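You operate a simulated robot arm through the tools that you are given. There is no shell and no other tool. Be economical: measure what you need, move in short steps, check, and stop when the job is done.

Carry out the task below with a simulated robot arm. There is one attempt and no reset: what you move stays moved.

TASK
Put the white cup from the long bench top and the green cup on the square tray.
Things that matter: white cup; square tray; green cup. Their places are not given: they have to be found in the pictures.

It is judged by the outcome, as a careful person would: the job done as asked, and still so three seconds after it is handed in. It fails if anything else is knocked over, pushed out of place, dropped, spilled or broken.

THE ROBOT
A 7-joint arm with a two-finger parallel gripper, fixed in place. Base frame: the origin is at the foot of the arm, x ahead of it, y to its left, z up; the work surface is at about z = 0. Lengths are in mm, angles in degrees, forces in N, time in s.
With the tool pointing down near the work surface it reaches from about 220 to 580 mm from the base axis. Its first joint turns from -66.0 to 66.0 degrees. Payload 2.5 kg.
Tool frame: the origin (TCP) lies between the finger pads and is the grasp point; the fingertips stand 23 mm ahead of it; z points along the fingers, y is the line along which they close. The gripper opens to 94 mm. The fingers are 38 mm wide and 10 mm thick; the gripper's body (54 by 96 mm) begins 39 mm behind the TCP.
Orientation is that of the tool frame in the base frame, as [roll, pitch, yaw] about the fixed x, y, z axes, in that order (R = Rz(yaw) Ry(pitch) Rx(roll)). With the fingers straight down and closing along the base's y, the tool's x points along the base's -x, its y along +y and its z along -z.

THE INTERFACE
- The arm moves only by the tool jog_arm. Its arguments are lists of equal length, an entry for each row: "hand": the opening in per cent of the stroke, from 0 (shut) to 100 (fully open); "dp": the shift along the tool's x, y, z in cm, a list of three; "delta_rot": the turn, a rotation vector about the tool's x, y, z in degrees, a list of three. In form: {"hand": [hand, ...], "dp": [[dx, dy, dz], ...], "delta_rot": [[wx, wy, wz], ...]}. A call has 1 to 12 rows; each row is the pose to reach, as a shift and turn from the pose commanded when the call began, along the tool's axes at that moment. A row lasts 0.2 s, in which the tool goes at most 50 mm and 8.6 degrees; a call with a longer step from one row to the next is refused whole, and so is a gripper value outside its range. A pose out of reach is approached as far as the arm can. The call stops where the force on the tool passes 40 N (or 10 N more than at its start, if that is more) or the arm is blocked; 0.2 s more then pass. The fingers move at their own pace (about 108 mm/s each) and stop on an object; they squeeze with about 35 N. The grip force told is the motor's: it shows also when the fingers shut on nothing. Time passes only in rows, and 0.2 s behind the last, so rows that repeat a pose let the fingers close. It gives the time, the measured TCP pose, the force on the tool (base axes), the opening and the grip force at its end, in the units of the frame above (readings bear some noise), and new pictures: "pictures" is both (left out), scene, wrist or none.
- Cameras (640 x 400 px; columns grow to the right, rows downward): "scene" is fixed at [109.6, -404.3, 535.7]; the picture's right is [0.88, -0.48, 0.00], its down [-0.30, -0.56, -0.77] and it looks along [0.37, 0.68, -0.64] (base axes); focal length 327 px, centre (320, 200). "wrist" rides on the gripper at [-39, 0, -44] in the tool frame; the picture's right is [0.00, -1.00, 0.00], its down [0.97, 0.00, -0.24] and it looks along [0.24, 0.00, 0.97] (tool axes); focal length 218 px, centre (320, 200).
- probe_pixels(camera, pixels): there is no depth. For up to 12 entries [column, row, z] of the newest picture of that camera ("zoom" is the newest enlarged one), the place [x, y] in the base frame at which the ray of that pixel passes the height z, good to about 2 mm. No time passes.
- enlarge(camera, box): a new picture of the part [left, top, right, bottom] of that camera's present view, enlarged. No time passes.
- close_job(): hands the job in; it is judged then, once.

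Work in short steps. Measure before you move; look again where a grasp or a placing could have gone wrong, and mend it. You have 60 turns and 120 pictures in all, the two below and enlarged ones among them. Open the gripper and draw the arm clear of the work before you hand the job in, unless the task says otherwise; then end with one line.

The tools are called after ">>>" as name(argument=value, ...) on one line, values as JSON. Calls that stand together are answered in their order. jog_arm: Moves the arm, as the interface text tells. Its arguments: {"type":"object","properties":{"hand":{"type":"array","items":{"type":"number"}},"dp":{"type":"array","items":{"type":"array","items":{"type":"number"}}},"delta_rot":{"type":"array","items":{"type":"array","items":{"type":"number"}}},"pictures":{"type":"string","enum":["both","scene","wrist","none"]}},"required":["hand","dp","delta_rot"]} The other tools are called the same way: probe_pixels (camera, pixels) gives the place at which the rays of pixels pass given heights; enlarge (camera, box) takes an enlarged picture of a part of a camera's view; close_job () hands the job in.

At the start:

```text
time_s: 0.0
tool_pos: [449.3, -42.8, 261.4]
orientation: [179.9, 0.0, -180.0]
ft_force: [0.0, -0.5, -0.1]
width: 94.4
grasp_force: 0.0
```

scene: 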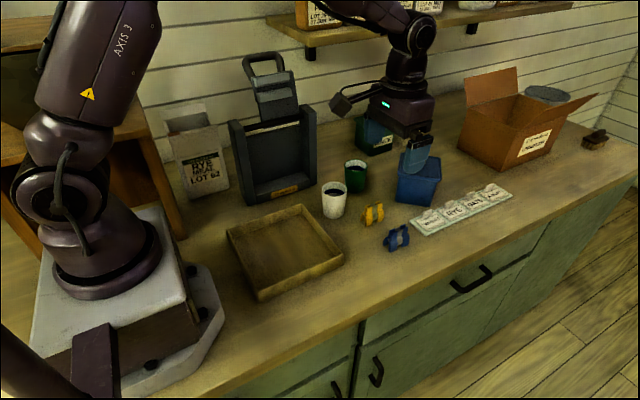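
wrist: 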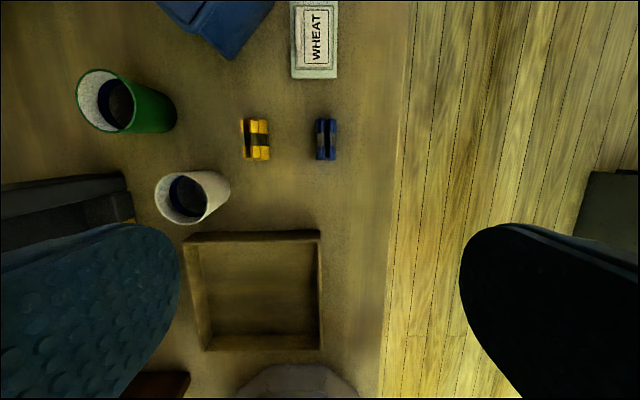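

The white cup is near scene (334,200), the green cup near (355,175) and the tray near (285,250). I'll enlarge that area and probe these points.

>>> enlarge(camera="scene", box=[220, 130, 420, 300])

>>> probe_pixels(camera="wrist", pixels=[[185, 198, 80], [107, 102, 80], [207, 190, 0], [150, 108, 0], [185, 240, 30], [321, 236, 30], [320, 349, 30], [206, 349, 0], [155, 195, 80], [208, 203, 80], [77, 97, 80], [133, 107, 80]])

>>> probe_pixels(camera="scene", pixels=[[334, 188, 80], [355, 165, 80], [333, 217, 0], [355, 191, 0], [322, 187, 80], [346, 187, 80], [227, 232, 30], [302, 206, 30], [343, 256, 30], [259, 295, 30]])

```text
2.35 times, centred on (320, 215) of scene
```

zoom: 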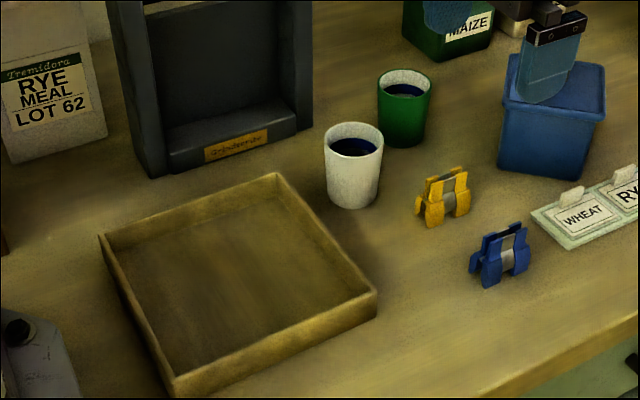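

```text
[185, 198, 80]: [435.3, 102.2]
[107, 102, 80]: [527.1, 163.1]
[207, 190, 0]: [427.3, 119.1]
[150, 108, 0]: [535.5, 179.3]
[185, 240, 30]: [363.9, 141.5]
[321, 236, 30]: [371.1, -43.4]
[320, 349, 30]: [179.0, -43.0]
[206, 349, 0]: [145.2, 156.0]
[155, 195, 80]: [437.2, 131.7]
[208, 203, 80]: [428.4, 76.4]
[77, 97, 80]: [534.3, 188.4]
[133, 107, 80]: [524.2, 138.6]
```

```text
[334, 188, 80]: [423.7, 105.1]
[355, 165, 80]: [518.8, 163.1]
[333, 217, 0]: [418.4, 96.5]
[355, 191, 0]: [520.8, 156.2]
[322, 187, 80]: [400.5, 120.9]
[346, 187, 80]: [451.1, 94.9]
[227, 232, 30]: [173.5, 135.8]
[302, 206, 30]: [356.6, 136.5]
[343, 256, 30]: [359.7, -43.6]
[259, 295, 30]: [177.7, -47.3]
```

Both cups are about 56 mm wide and hold liquid. Before moving I'll check where the grinder frame stands, since the white cup is close to it.

>>> probe_pixels(camera="scene", pixels=[[250, 205, 0], [257, 203, 0], [304, 190, 0], [317, 181, 0], [378, 154, 0], [398, 203, 0], [371, 227, 0], [366, 220, 0], [380, 155, 0]])

>>> probe_pixels(camera="wrist", pixels=[[134, 222, 0], [128, 175, 0], [128, 175, 150], [134, 195, 30], [232, 58, 0], [160, 5, 100], [240, 140, 0]])

>>> enlarge(camera="wrist", box=[0, 50, 280, 260])

```text
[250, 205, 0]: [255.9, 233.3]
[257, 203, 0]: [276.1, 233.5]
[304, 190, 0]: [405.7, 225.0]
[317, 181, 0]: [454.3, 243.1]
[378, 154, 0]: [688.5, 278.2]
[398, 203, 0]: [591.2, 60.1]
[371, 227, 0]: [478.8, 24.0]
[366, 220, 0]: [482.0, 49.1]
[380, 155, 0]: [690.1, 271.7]
```

```text
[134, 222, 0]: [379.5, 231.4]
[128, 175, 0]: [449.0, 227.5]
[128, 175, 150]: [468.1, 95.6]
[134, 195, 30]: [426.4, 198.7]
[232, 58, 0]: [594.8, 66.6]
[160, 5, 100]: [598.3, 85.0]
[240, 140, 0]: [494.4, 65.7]
```

```text
1.90 times, centred on (140, 155) of wrist
```

zoom: 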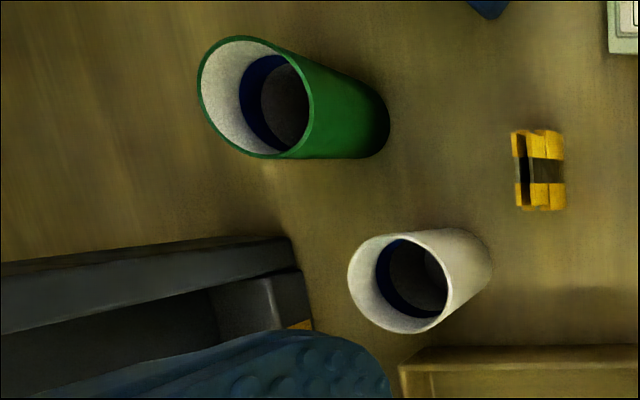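

The grinder front sits at y≈225, so there is room. I'll move over the white cup at the current height to measure it from above.

>>> jog_arm(hand=[100, 100, 100, 100, 100], dp=[[0.6, 3.5, 0], [1.2, 7, 0], [1.8, 10.5, 0], [2.4, 14.3, 0], [2.4, 14.3, 0]], delta_rot=[[0, 0, 0], [0, 0, 0], [0, 0, 0], [0, 0, 0], [0, 0, 0]])

```text
time_s: 1.2
tool_pos: [422.3, 101.0, 262.7]
orientation: [-180.0, 0.0, 180.0]
ft_force: [0.2, -0.1, 0.1]
width: 94.1
grasp_force: 0.0
```

scene: 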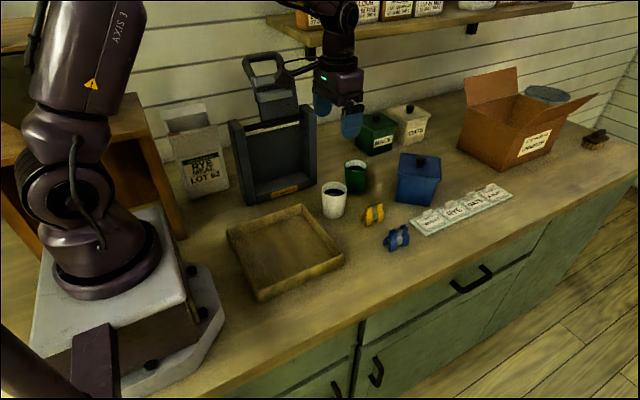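
wrist: 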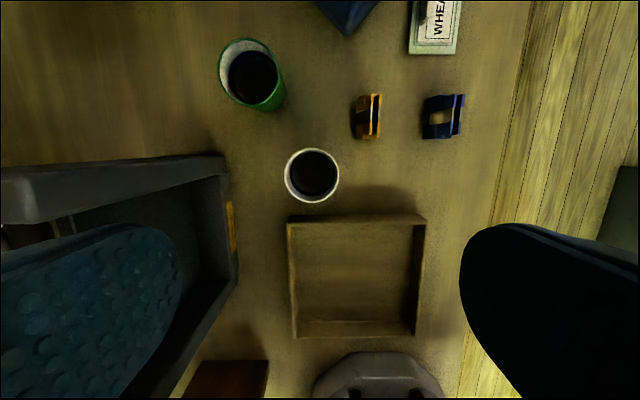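

>>> probe_pixels(camera="wrist", pixels=[[312, 175, 80], [284, 175, 80], [340, 175, 80], [312, 148, 80], [312, 202, 80], [250, 73, 80], [219, 70, 80], [281, 77, 80], [290, 223, 30], [425, 214, 30], [415, 335, 30], [292, 337, 30]])

>>> enlarge(camera="scene", box=[300, 130, 400, 230])

```text
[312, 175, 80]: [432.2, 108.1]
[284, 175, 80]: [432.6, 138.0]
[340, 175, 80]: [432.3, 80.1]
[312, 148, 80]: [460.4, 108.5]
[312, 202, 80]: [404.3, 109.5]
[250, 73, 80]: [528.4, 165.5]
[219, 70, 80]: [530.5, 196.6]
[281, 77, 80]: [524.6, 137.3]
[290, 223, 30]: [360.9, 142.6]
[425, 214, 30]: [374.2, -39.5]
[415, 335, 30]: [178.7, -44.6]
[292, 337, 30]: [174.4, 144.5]
```

```text
4.00 times, centred on (350, 180) of scene
```

zoom: 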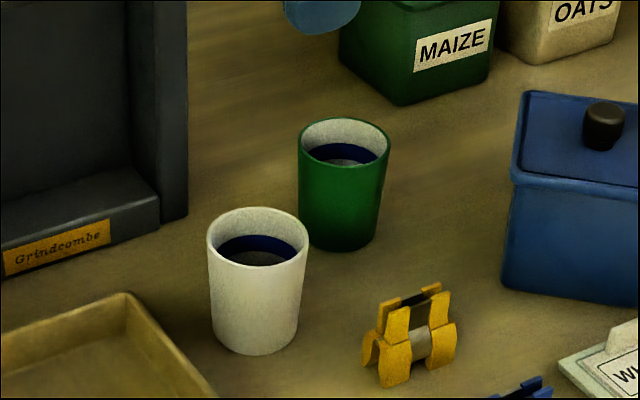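

>>> probe_pixels(camera="zoom", pixels=[[258, 236, 70], [258, 236, 75], [258, 236, 80], [258, 236, 85], [344, 146, 70], [344, 146, 75], [344, 146, 80], [344, 146, 85], [256, 327, 0], [340, 225, 0]])

>>> probe_pixels(camera="wrist", pixels=[[312, 175, 70], [312, 175, 90], [250, 73, 70], [250, 73, 90]])

```text
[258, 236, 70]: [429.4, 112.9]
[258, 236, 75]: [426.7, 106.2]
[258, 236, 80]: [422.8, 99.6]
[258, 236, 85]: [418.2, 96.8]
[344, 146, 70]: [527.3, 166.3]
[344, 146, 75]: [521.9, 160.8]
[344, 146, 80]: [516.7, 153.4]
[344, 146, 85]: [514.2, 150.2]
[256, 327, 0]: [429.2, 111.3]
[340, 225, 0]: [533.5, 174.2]
```

```text
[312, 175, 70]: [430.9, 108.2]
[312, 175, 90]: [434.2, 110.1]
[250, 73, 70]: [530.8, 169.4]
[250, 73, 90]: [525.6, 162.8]
```

Comparing both cameras puts the rims at z≈70, with white at about (431,109) and green at about (530,168). I'll lower over the white cup to z≈115 and check alignment.

>>> jog_arm(hand=[100, 100, 100, 100, 100], dp=[[-0.7, 0.85, 3], [-0.7, 0.85, 7], [-0.7, 0.85, 11], [-0.7, 0.85, 14.5], [-0.7, 0.85, 14.5]], delta_rot=[[0, 0, 0], [0, 0, 0], [0, 0, 0], [0, 0, 0], [0, 0, 0]])

```text
time_s: 2.4
tool_pos: [431.5, 104.8, 114.4]
orientation: [180.0, 0.0, 179.9]
ft_force: [0.2, 0.6, 0.2]
width: 94.0
grasp_force: 0.1
```

scene: 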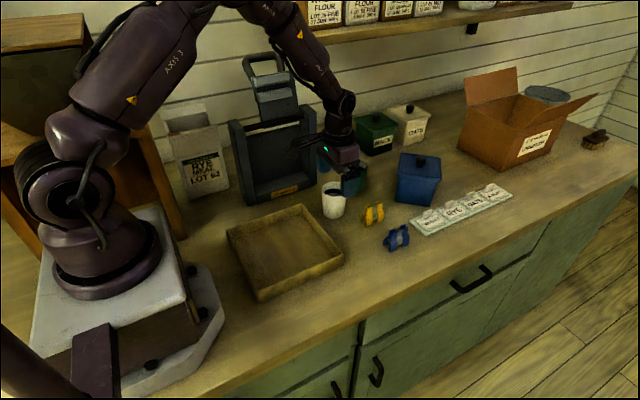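
wrist: 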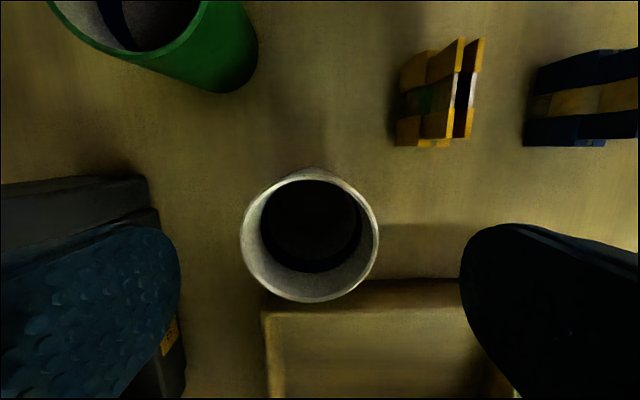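

>>> probe_pixels(camera="wrist", pixels=[[309, 234, 70], [240, 234, 70], [379, 234, 70], [309, 167, 70], [309, 302, 70], [225, 85, 0], [397, 145, 0], [125, 10, 70]])

```text
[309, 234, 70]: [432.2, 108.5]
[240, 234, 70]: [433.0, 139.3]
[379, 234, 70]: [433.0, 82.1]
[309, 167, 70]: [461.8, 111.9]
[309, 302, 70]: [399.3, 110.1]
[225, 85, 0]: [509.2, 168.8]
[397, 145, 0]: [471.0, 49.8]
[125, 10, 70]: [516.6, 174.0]
```

The cup centre reads about 4 mm to +y of the tool. I'll correct for that, descend to TCP z≈47 and close gently.

>>> jog_arm(hand=[100, 100, 100, 100, 100, 100, 100], dp=[[0, 0.4, 0], [0, 0.4, 1.5], [0, 0.4, 3], [0, 0.4, 4.5], [0, 0.4, 6], [0, 0.4, 6.9], [0, 0.4, 6.9]], delta_rot=[[0, 0, 0], [0, 0, 0], [0, 0, 0], [0, 0, 0], [0, 0, 0], [0, 0, 0], [0, 0, 0]])

>>> jog_arm(hand=[80, 65, 55, 50, 45, 45], dp=[[0, 0, 0], [0, 0, 0], [0, 0, 0], [0, 0, 0], [0, 0, 0], [0, 0, 0]], delta_rot=[[0, 0, 0], [0, 0, 0], [0, 0, 0], [0, 0, 0], [0, 0, 0], [0, 0, 0]])

```text
time_s: 4.0
tool_pos: [432.8, 113.7, 47.7]
orientation: [-179.9, 0.0, -180.0]
ft_force: [-0.2, -0.1, 0.2]
width: 94.2
grasp_force: 0.0
```

scene: 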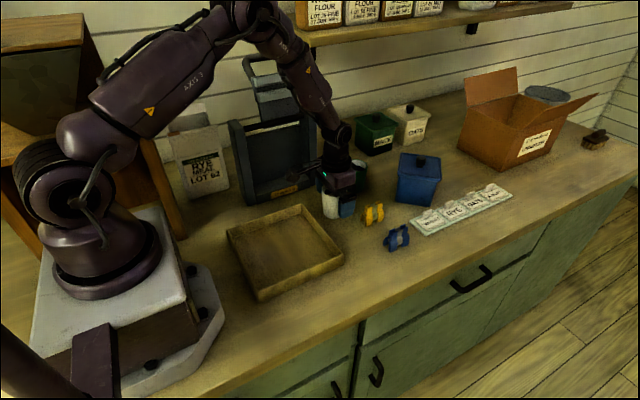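
wrist: 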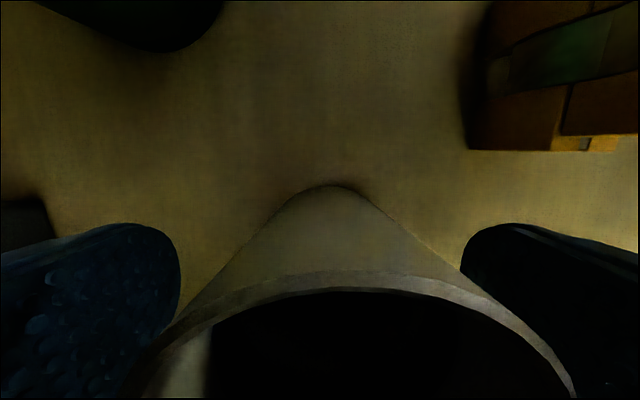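

```text
time_s: 5.4
tool_pos: [433.1, 114.0, 47.4]
orientation: [-179.9, 0.1, -180.0]
ft_force: [0.1, -0.1, 0.1]
width: 57.0
grasp_force: 35.4
```

scene: 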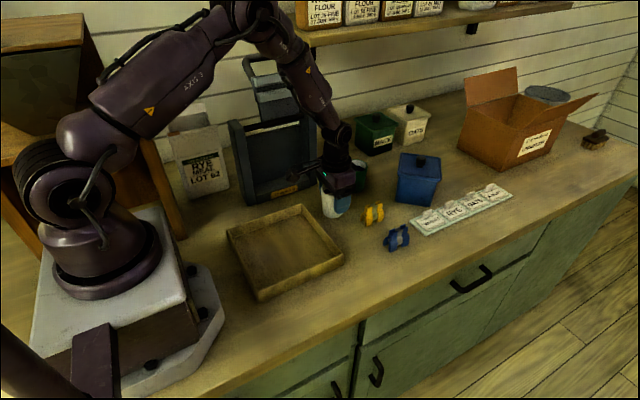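
wrist: 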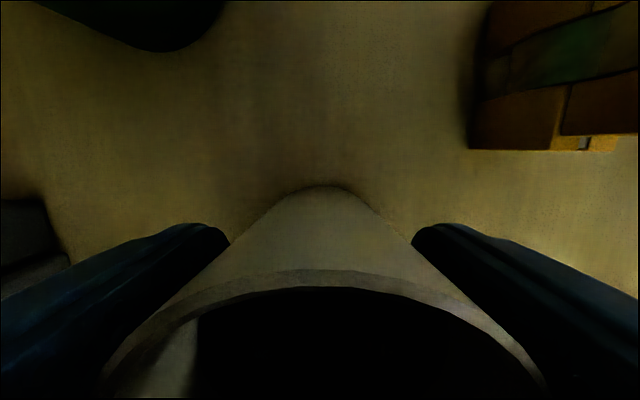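

The grip is secure: 57 mm opening, 35 N. I'll lift slowly by 65 mm.

>>> jog_arm(hand=[45, 45, 45, 45, 45, 45, 45, 45], dp=[[0, 0, -0.3], [0, 0, -1], [0, 0, -2], [0, 0, -3.2], [0, 0, -4.4], [0, 0, -5.6], [0, 0, -6.3], [0, 0, -6.5]], delta_rot=[[0, 0, 0], [0, 0, 0], [0, 0, 0], [0, 0, 0], [0, 0, 0], [0, 0, 0], [0, 0, 0], [0, 0, 0]])

```text
time_s: 7.2
tool_pos: [432.1, 111.6, 112.2]
orientation: [180.0, 0.0, 179.9]
ft_force: [0.9, -0.5, -0.5]
width: 57.2
grasp_force: 34.9
```

scene: 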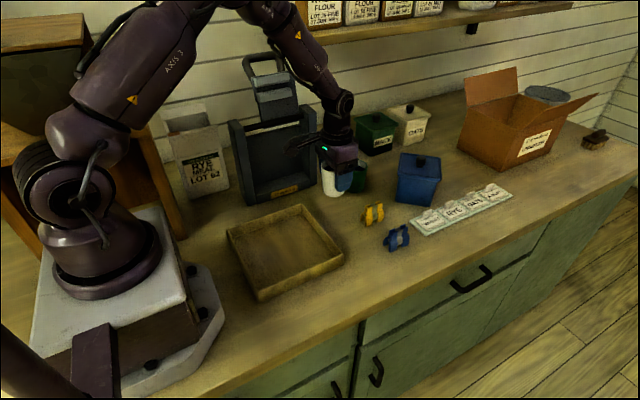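
wrist: 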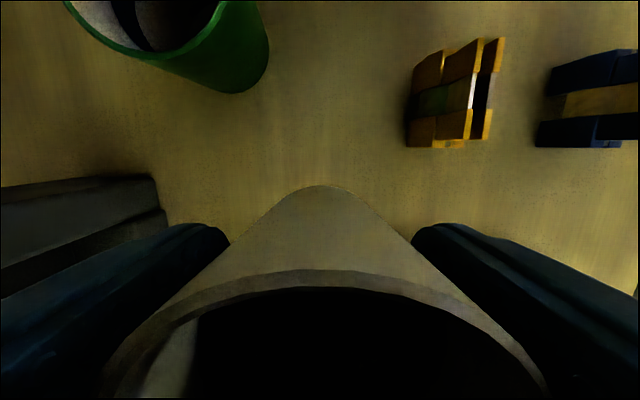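

The cup is lifted and clear. I'll carry it to above the near half of the tray, around (238,47), with gentle acceleration.

>>> jog_arm(hand=[45, 45, 45, 45, 45, 45, 45, 45, 45, 45, 45, 45], dp=[[0.4, -0.13, 0], [1.4, -0.47, 0], [3.2, -1.07, 0], [5.5, -1.84, 0], [8.0, -2.68, 0], [10.6, -3.55, 0], [13.2, -4.42, 0], [15.5, -5.19, 0], [17.3, -5.8, 0], [18.6, -6.23, 0], [19.2, -6.43, 0], [19.4, -6.5, 0]], delta_rot=[[0, 0, 0], [0, 0, 0], [0, 0, 0], [0, 0, 0], [0, 0, 0], [0, 0, 0], [0, 0, 0], [0, 0, 0], [0, 0, 0], [0, 0, 0], [0, 0, 0], [0, 0, 0]])

```text
time_s: 9.8
tool_pos: [235.9, 47.5, 113.5]
orientation: [-180.0, 0.0, -179.9]
ft_force: [-0.6, -1.1, -1.0]
width: 56.8
grasp_force: 34.8
```

scene: 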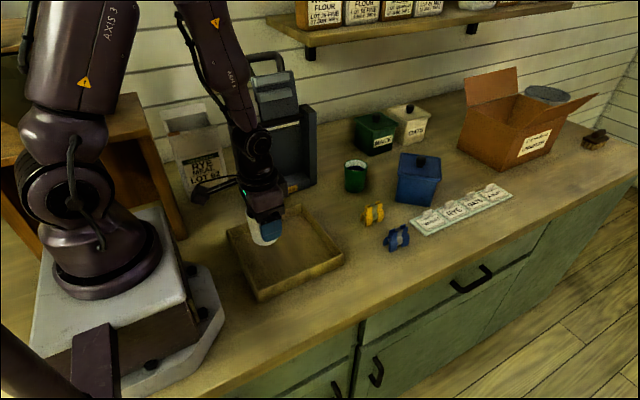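
wrist: 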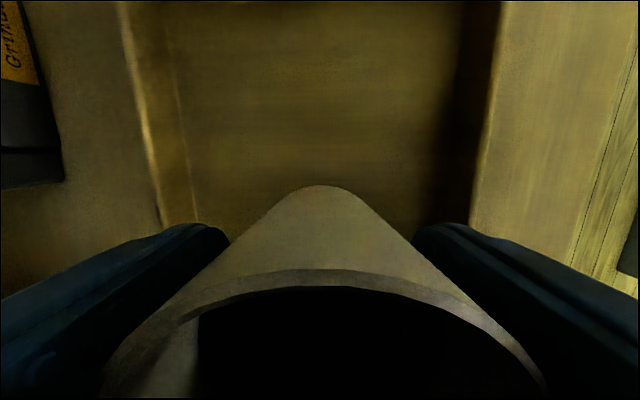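

The cup is above the tray, away from its walls. I'll lower to TCP z≈58, then feel for the floor in small steps.

>>> jog_arm(hand=[45, 45, 45, 45, 45, 45, 45], dp=[[0, 0, 0.4], [0, 0, 1.3], [0, 0, 2.5], [0, 0, 3.7], [0, 0, 4.7], [0, 0, 5.3], [0, 0, 5.4]], delta_rot=[[0, 0, 0], [0, 0, 0], [0, 0, 0], [0, 0, 0], [0, 0, 0], [0, 0, 0], [0, 0, 0]], pictures="none")

>>> jog_arm(hand=[45, 45], dp=[[0, 0, 0.15], [0, 0, 0.3]], delta_rot=[[0, 0, 0], [0, 0, 0]], pictures="scene")

```text
time_s: 11.4
tool_pos: [238.4, 48.4, 59.7]
orientation: [179.9, -0.1, 180.0]
ft_force: [-0.7, -0.5, -1.0]
width: 56.9
grasp_force: 35.3
```

```text
time_s: 12.0
tool_pos: [238.7, 47.2, 55.2]
orientation: [-180.0, 0.0, -180.0]
ft_force: [-0.1, 0.3, 0.2]
width: 56.8
grasp_force: 35.2
```

scene: 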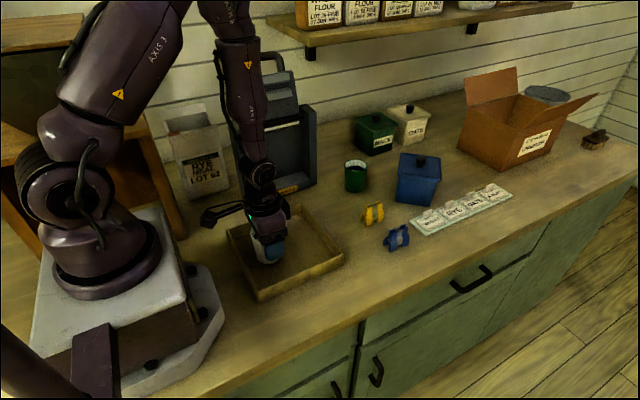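

>>> jog_arm(hand=[45, 45], dp=[[0, 0, 0.1], [0, 0, 0.2]], delta_rot=[[0, 0, 0], [0, 0, 0]], pictures="none")

>>> enlarge(camera="scene", box=[220, 190, 350, 300])

```text
time_s: 12.6
tool_pos: [236.8, 48.8, 53.7]
orientation: [180.0, 0.1, 180.0]
ft_force: [-0.9, 0.2, -0.7]
width: 57.0
grasp_force: 35.2
```

```text
3.64 times, centred on (285, 245) of scene
```

zoom: 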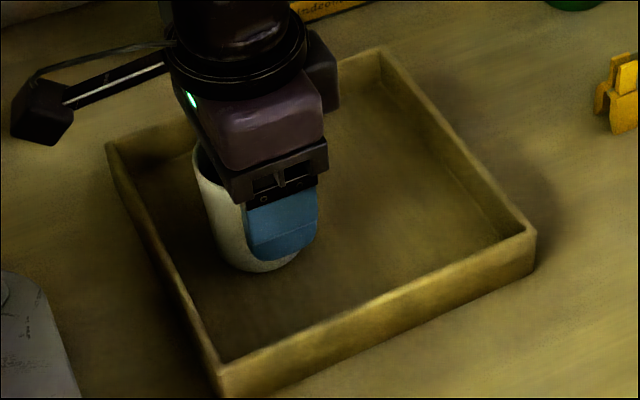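

>>> jog_arm(hand=[45, 45], dp=[[0, 0, 0.1], [0, 0, 0.2]], delta_rot=[[0, 0, 0], [0, 0, 0]], pictures="none")

>>> probe_pixels(camera="zoom", pixels=[[40, 110, 100], [40, 110, 150], [40, 110, 200], [170, 60, 150], [255, 90, 130]])

```text
time_s: 13.2
tool_pos: [237.5, 48.3, 52.4]
orientation: [180.0, 0.2, 179.9]
ft_force: [-1.2, -1.5, 24.0]
width: 56.8
grasp_force: 34.6
```

```text
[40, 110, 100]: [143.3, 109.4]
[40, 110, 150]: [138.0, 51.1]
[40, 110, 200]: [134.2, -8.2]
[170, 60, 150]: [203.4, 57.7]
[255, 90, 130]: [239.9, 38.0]
```

The cup touched the tray floor (24 N upward). I'll ease off 1 mm, open, and rise straight up.

>>> jog_arm(hand=[45, 62, 75, 90, 100, 100], dp=[[0, 0, -0.1], [0, 0, -0.1], [0, 0, -0.1], [0, 0, -0.1], [0, 0, -0.1], [0, 0, -0.1]], delta_rot=[[0, 0, 0], [0, 0, 0], [0, 0, 0], [0, 0, 0], [0, 0, 0], [0, 0, 0]], pictures="wrist")

>>> jog_arm(hand=[100, 100, 100, 100, 100, 100, 100], dp=[[0, 0, -1], [0, 0, -2.5], [0, 0, -4.5], [0, 0, -7], [0, 0, -9.5], [0, 0, -12], [0, 0, -12]], delta_rot=[[0, 0, 0], [0, 0, 0], [0, 0, 0], [0, 0, 0], [0, 0, 0], [0, 0, 0], [0, 0, 0]])

```text
time_s: 14.6
tool_pos: [238.0, 47.5, 53.2]
orientation: [180.0, 0.1, 180.0]
ft_force: [0.0, 0.0, 0.4]
width: 94.2
grasp_force: 0.0
```

wrist: 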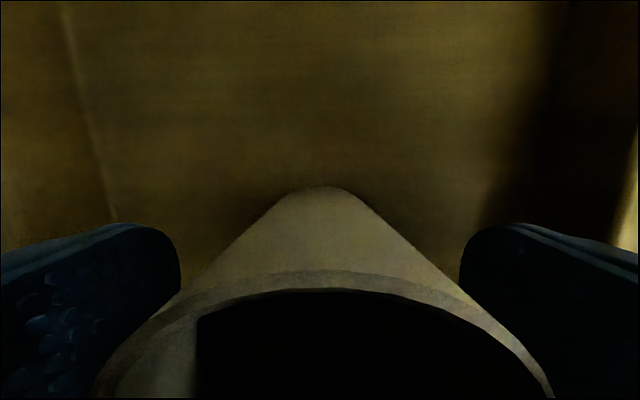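

```text
time_s: 16.2
tool_pos: [237.2, 50.2, 173.4]
orientation: [180.0, 0.0, 179.9]
ft_force: [-0.8, -0.1, -0.5]
width: 94.3
grasp_force: 0.0
```

scene: 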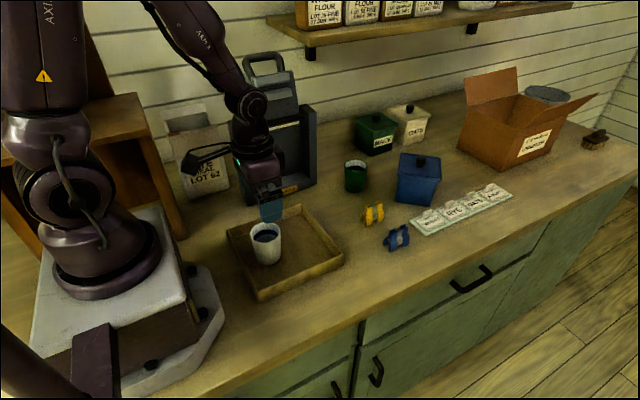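
wrist: 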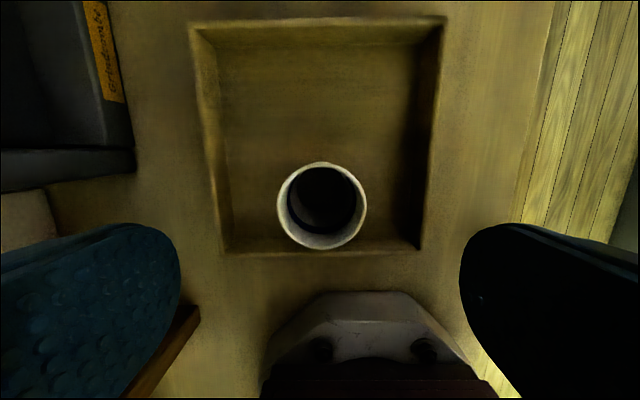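

The white cup stands upright in the tray. Next I'll move to above the green cup, around (528,167), at z≈172.

>>> jog_arm(hand=[100, 100, 100, 100, 100, 100, 100, 100, 100], dp=[[-3.6, 1.5, 0], [-7.2, 3, 0], [-10.8, 4.5, 0], [-14.5, 6, 0], [-18.2, 7.5, 0], [-21.8, 9, 0], [-25.5, 10.5, 0], [-29.0, 12, 0], [-29.0, 12, 0]], delta_rot=[[0, 0, 0], [0, 0, 0], [0, 0, 0], [0, 0, 0], [0, 0, 0], [0, 0, 0], [0, 0, 0], [0, 0, 0], [0, 0, 0]])

```text
time_s: 18.2
tool_pos: [527.7, 168.3, 174.7]
orientation: [179.9, -0.1, 179.9]
ft_force: [0.3, -0.3, -0.2]
width: 94.1
grasp_force: 0.1
```

scene: 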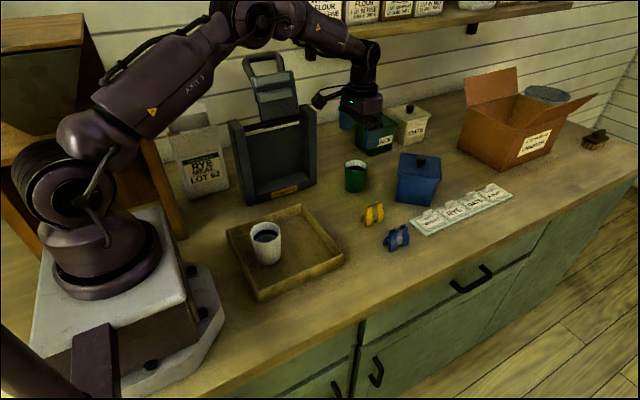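
wrist: 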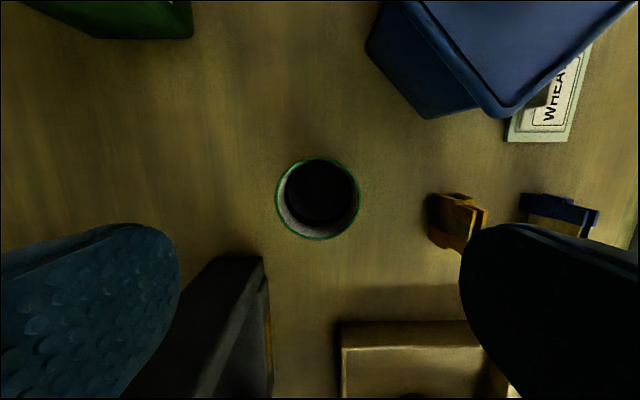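

>>> probe_pixels(camera="wrist", pixels=[[318, 198, 70], [276, 198, 70], [360, 198, 70], [318, 156, 70], [318, 240, 70], [425, 118, 0], [365, 45, 100], [430, 235, 0], [192, 37, 0], [262, 258, 100], [500, 117, 100]])

```text
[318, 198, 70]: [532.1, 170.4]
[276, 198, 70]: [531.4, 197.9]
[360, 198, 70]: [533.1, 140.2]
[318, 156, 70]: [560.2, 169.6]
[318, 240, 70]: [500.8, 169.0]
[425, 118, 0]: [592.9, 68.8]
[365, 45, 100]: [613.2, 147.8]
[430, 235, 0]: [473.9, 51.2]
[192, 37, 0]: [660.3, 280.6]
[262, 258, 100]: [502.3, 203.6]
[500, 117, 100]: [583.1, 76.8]
```

The green cup centre is about (531,169), within 3 mm of the tool. I'll correct and descend to TCP z≈47; the grinder, blue bin and canister are all outside the finger paths.

>>> jog_arm(hand=[100, 100, 100, 100, 100, 100, 100, 100], dp=[[-0.25, 0.1, 2], [-0.25, 0.1, 4], [-0.25, 0.1, 6], [-0.25, 0.1, 8], [-0.25, 0.1, 10], [-0.25, 0.1, 11.5], [-0.25, 0.1, 12.5], [-0.25, 0.1, 12.5]], delta_rot=[[0, 0, 0], [0, 0, 0], [0, 0, 0], [0, 0, 0], [0, 0, 0], [0, 0, 0], [0, 0, 0], [0, 0, 0]])

```text
time_s: 20.0
tool_pos: [530.2, 168.0, 47.9]
orientation: [-180.0, 0.0, 180.0]
ft_force: [0.2, 0.1, -0.6]
width: 94.0
grasp_force: 0.0
```

scene: 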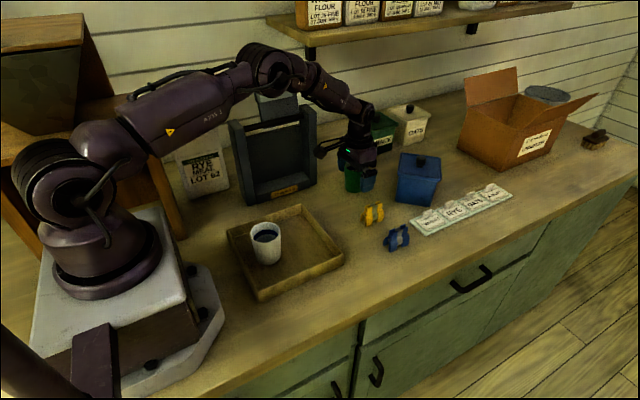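
wrist: 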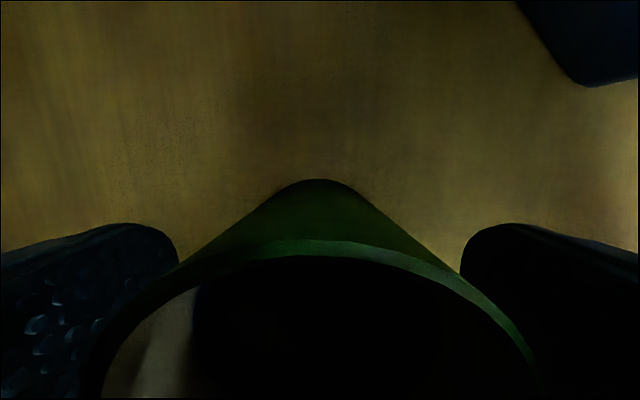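

Well centred; closing, then a slow lift.

>>> jog_arm(hand=[80, 65, 55, 50, 45, 45], dp=[[0, 0, 0], [0, 0, 0], [0, 0, 0], [0, 0, 0], [0, 0, 0], [0, 0, 0]], delta_rot=[[0, 0, 0], [0, 0, 0], [0, 0, 0], [0, 0, 0], [0, 0, 0], [0, 0, 0]], pictures="none")

>>> jog_arm(hand=[45, 45, 45, 45, 45, 45, 45, 45], dp=[[0, 0, -0.3], [0, 0, -1], [0, 0, -2], [0, 0, -3.2], [0, 0, -4.4], [0, 0, -5.6], [0, 0, -6.3], [0, 0, -6.5]], delta_rot=[[0, 0, 0], [0, 0, 0], [0, 0, 0], [0, 0, 0], [0, 0, 0], [0, 0, 0], [0, 0, 0], [0, 0, 0]])

```text
time_s: 21.4
tool_pos: [528.6, 168.1, 48.7]
orientation: [-180.0, 0.0, -179.9]
ft_force: [-0.4, -0.5, 0.2]
width: 58.4
grasp_force: 35.1
```

```text
time_s: 23.2
tool_pos: [529.8, 170.1, 114.2]
orientation: [-179.9, 0.0, -179.9]
ft_force: [-0.4, 0.0, -0.3]
width: 58.4
grasp_force: 35.3
```

scene: 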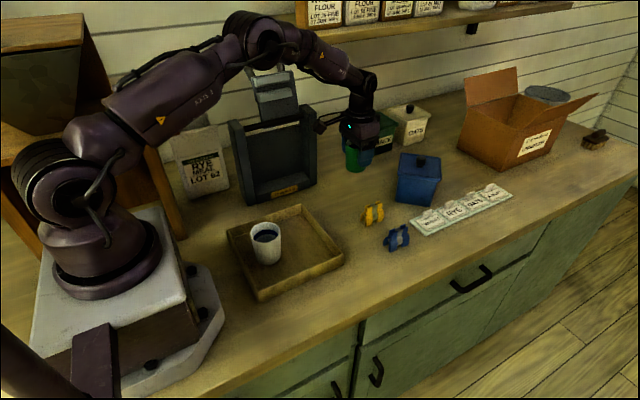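
wrist: 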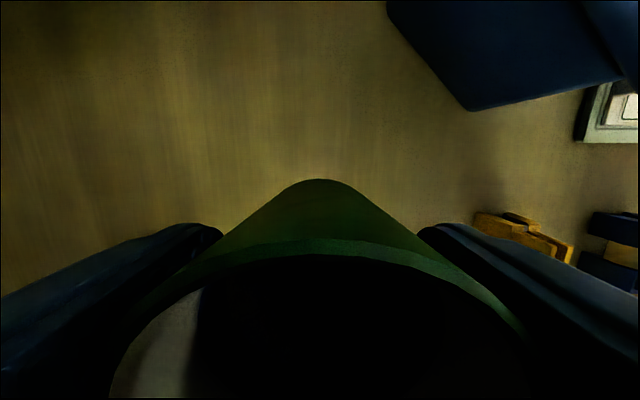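

Gripped at 58 mm and lifted. I'll carry it to the far half of the tray, around (310,47), clear of the white cup.

>>> jog_arm(hand=[45, 45, 45, 45, 45, 45, 45, 45, 45, 45, 45, 45], dp=[[0.46, -0.25, 0], [1.6, -0.88, 0], [3.66, -2.01, 0], [6.29, -3.46, 0], [9.15, -5.03, 0], [12.1, -6.66, 0], [15.1, -8.3, 0], [17.7, -9.74, 0], [19.8, -10.88, 0], [21.3, -11.7, 0], [22.0, -12.1, 0], [22.2, -12.2, 0]], delta_rot=[[0, 0, 0], [0, 0, 0], [0, 0, 0], [0, 0, 0], [0, 0, 0], [0, 0, 0], [0, 0, 0], [0, 0, 0], [0, 0, 0], [0, 0, 0], [0, 0, 0], [0, 0, 0]])

>>> enlarge(camera="scene", box=[220, 170, 360, 300])

```text
time_s: 25.8
tool_pos: [307.7, 47.1, 111.5]
orientation: [179.9, 0.1, -180.0]
ft_force: [-0.3, -0.9, -0.5]
width: 58.3
grasp_force: 35.1
```

scene: 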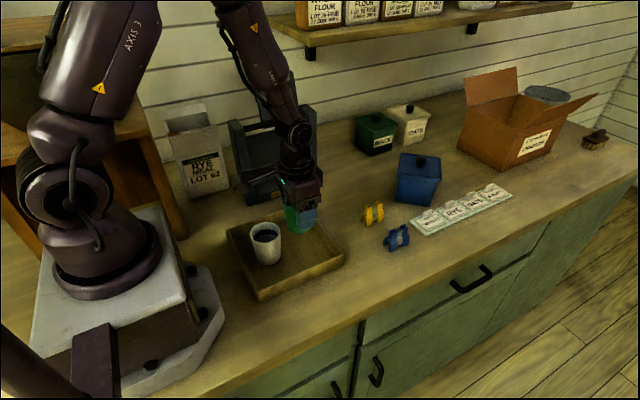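
wrist: 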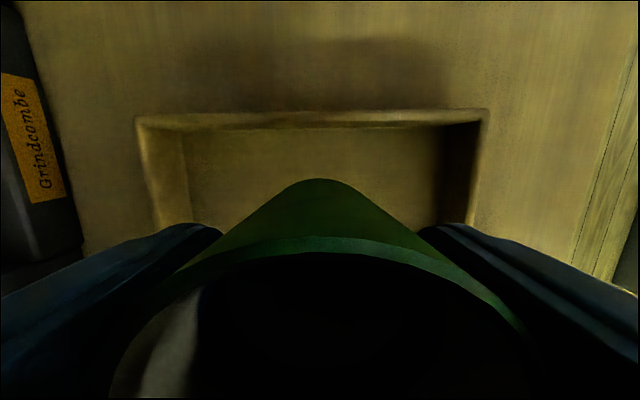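

```text
3.08 times, centred on (290, 235) of scene
```

zoom: 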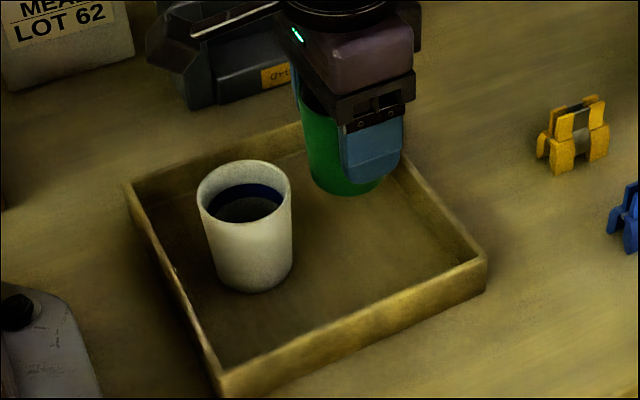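

>>> probe_pixels(camera="wrist", pixels=[[310, 128, 5], [310, 128, 30], [310, 112, 30], [320, 179, 65], [320, 237, 135], [320, 237, 140]])

```text
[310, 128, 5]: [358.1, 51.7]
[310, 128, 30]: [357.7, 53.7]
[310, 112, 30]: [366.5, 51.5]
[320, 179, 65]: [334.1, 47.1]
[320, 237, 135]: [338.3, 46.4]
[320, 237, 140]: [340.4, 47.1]
```

The far wall's inner face is at x≈356 and the cup edge at ≤341, so it fits. Lowering the same way as before.

>>> jog_arm(hand=[45, 45, 45, 45, 45, 45, 45], dp=[[0, 0, 0.4], [0, 0, 1.3], [0, 0, 2.5], [0, 0, 3.7], [0, 0, 4.7], [0, 0, 5.4], [0, 0, 5.7]], delta_rot=[[0, 0, 0], [0, 0, 0], [0, 0, 0], [0, 0, 0], [0, 0, 0], [0, 0, 0], [0, 0, 0]], pictures="none")

>>> jog_arm(hand=[45, 45], dp=[[0, 0, 0.1], [0, 0, 0.2]], delta_rot=[[0, 0, 0], [0, 0, 0]], pictures="none")

>>> jog_arm(hand=[45, 45], dp=[[0, 0, 0.1], [0, 0, 0.15]], delta_rot=[[0, 0, 0], [0, 0, 0]], pictures="scene")

```text
time_s: 27.4
tool_pos: [306.7, 47.5, 55.7]
orientation: [-180.0, 0.0, -180.0]
ft_force: [0.1, -0.4, 0.4]
width: 58.1
grasp_force: 35.2
```

```text
time_s: 28.0
tool_pos: [306.5, 48.1, 55.0]
orientation: [-180.0, 0.0, -180.0]
ft_force: [0.2, -0.1, 1.0]
width: 58.2
grasp_force: 35.1
```

```text
time_s: 28.6
tool_pos: [308.0, 47.9, 52.3]
orientation: [180.0, 0.2, -180.0]
ft_force: [-5.4, 2.2, 28.0]
width: 58.0
grasp_force: 34.8
```

scene: 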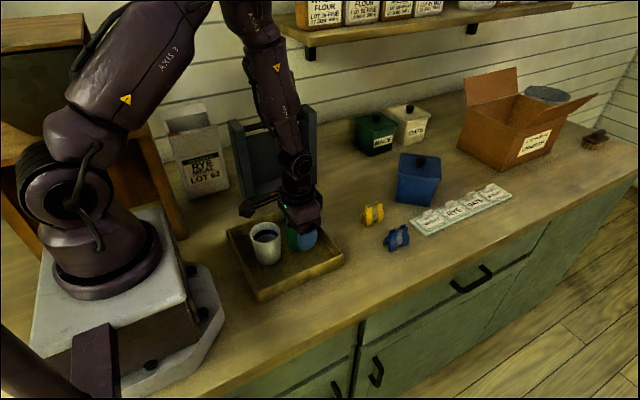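

The cup touched the floor (28 N). I'll ease off, open and rise.

>>> jog_arm(hand=[45, 62, 75, 90, 100, 100], dp=[[0, 0, -0.1], [0, 0, -0.1], [0, 0, -0.1], [0, 0, -0.1], [0, 0, -0.1], [0, 0, -0.1]], delta_rot=[[0, 0, 0], [0, 0, 0], [0, 0, 0], [0, 0, 0], [0, 0, 0], [0, 0, 0]], pictures="none")

>>> jog_arm(hand=[100, 100, 100, 100, 100, 100, 100, 100, 100], dp=[[0, 0, -1], [0, 0, -2.5], [0, 0, -4.5], [0, 0, -7], [0, 0, -10], [0, 0, -13], [0, 0, -16], [0, 0, -19], [0, 0, -19]], delta_rot=[[0, 0, 0], [0, 0, 0], [0, 0, 0], [0, 0, 0], [0, 0, 0], [0, 0, 0], [0, 0, 0], [0, 0, 0], [0, 0, 0]])

>>> enlarge(camera="scene", box=[220, 170, 360, 300])

```text
time_s: 30.0
tool_pos: [308.5, 47.3, 53.0]
orientation: [180.0, 0.0, 180.0]
ft_force: [-0.3, -0.2, -0.6]
width: 93.9
grasp_force: 0.1
```

```text
time_s: 32.0
tool_pos: [309.8, 47.7, 241.8]
orientation: [-179.9, 0.0, -179.9]
ft_force: [-0.4, -0.1, 1.1]
width: 94.0
grasp_force: 0.0
```

scene: 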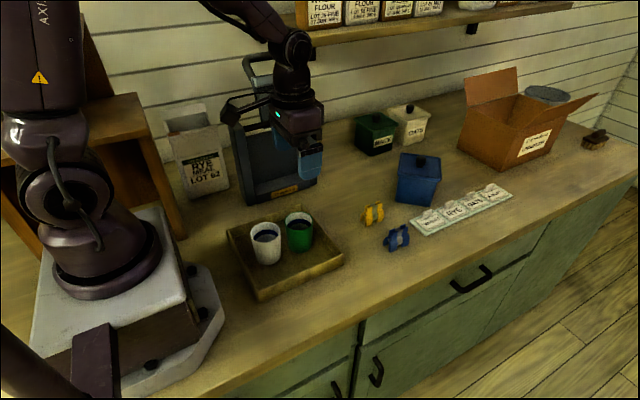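
wrist: 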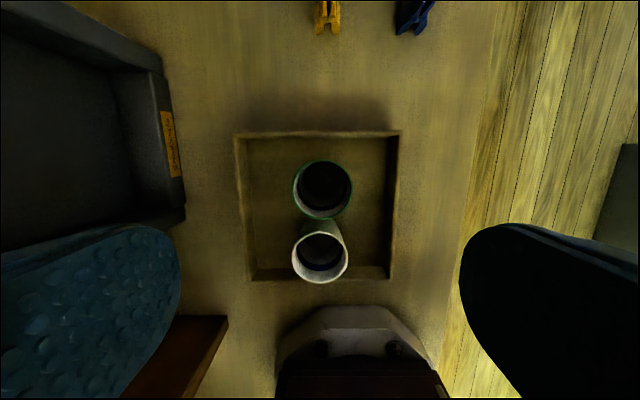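

```text
3.08 times, centred on (290, 235) of scene
```

zoom: 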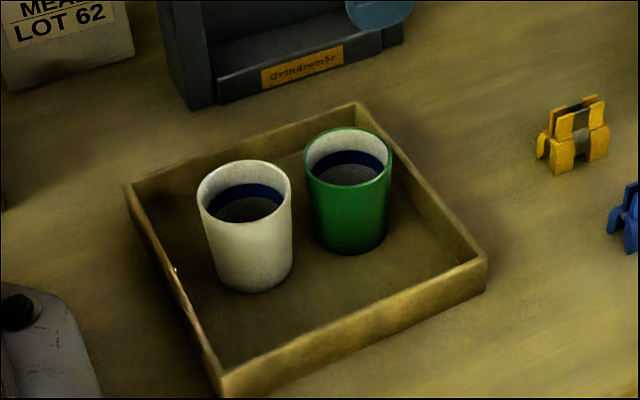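

Both cups stand upright in the tray, the gripper is open and the arm is well above. Handing in.

>>> close_job()

```text
The job is handed in.
```

The white cup and the green cup are both standing upright on the square tray with their contents still in them, and I saw nothing else moved in the last pictures.
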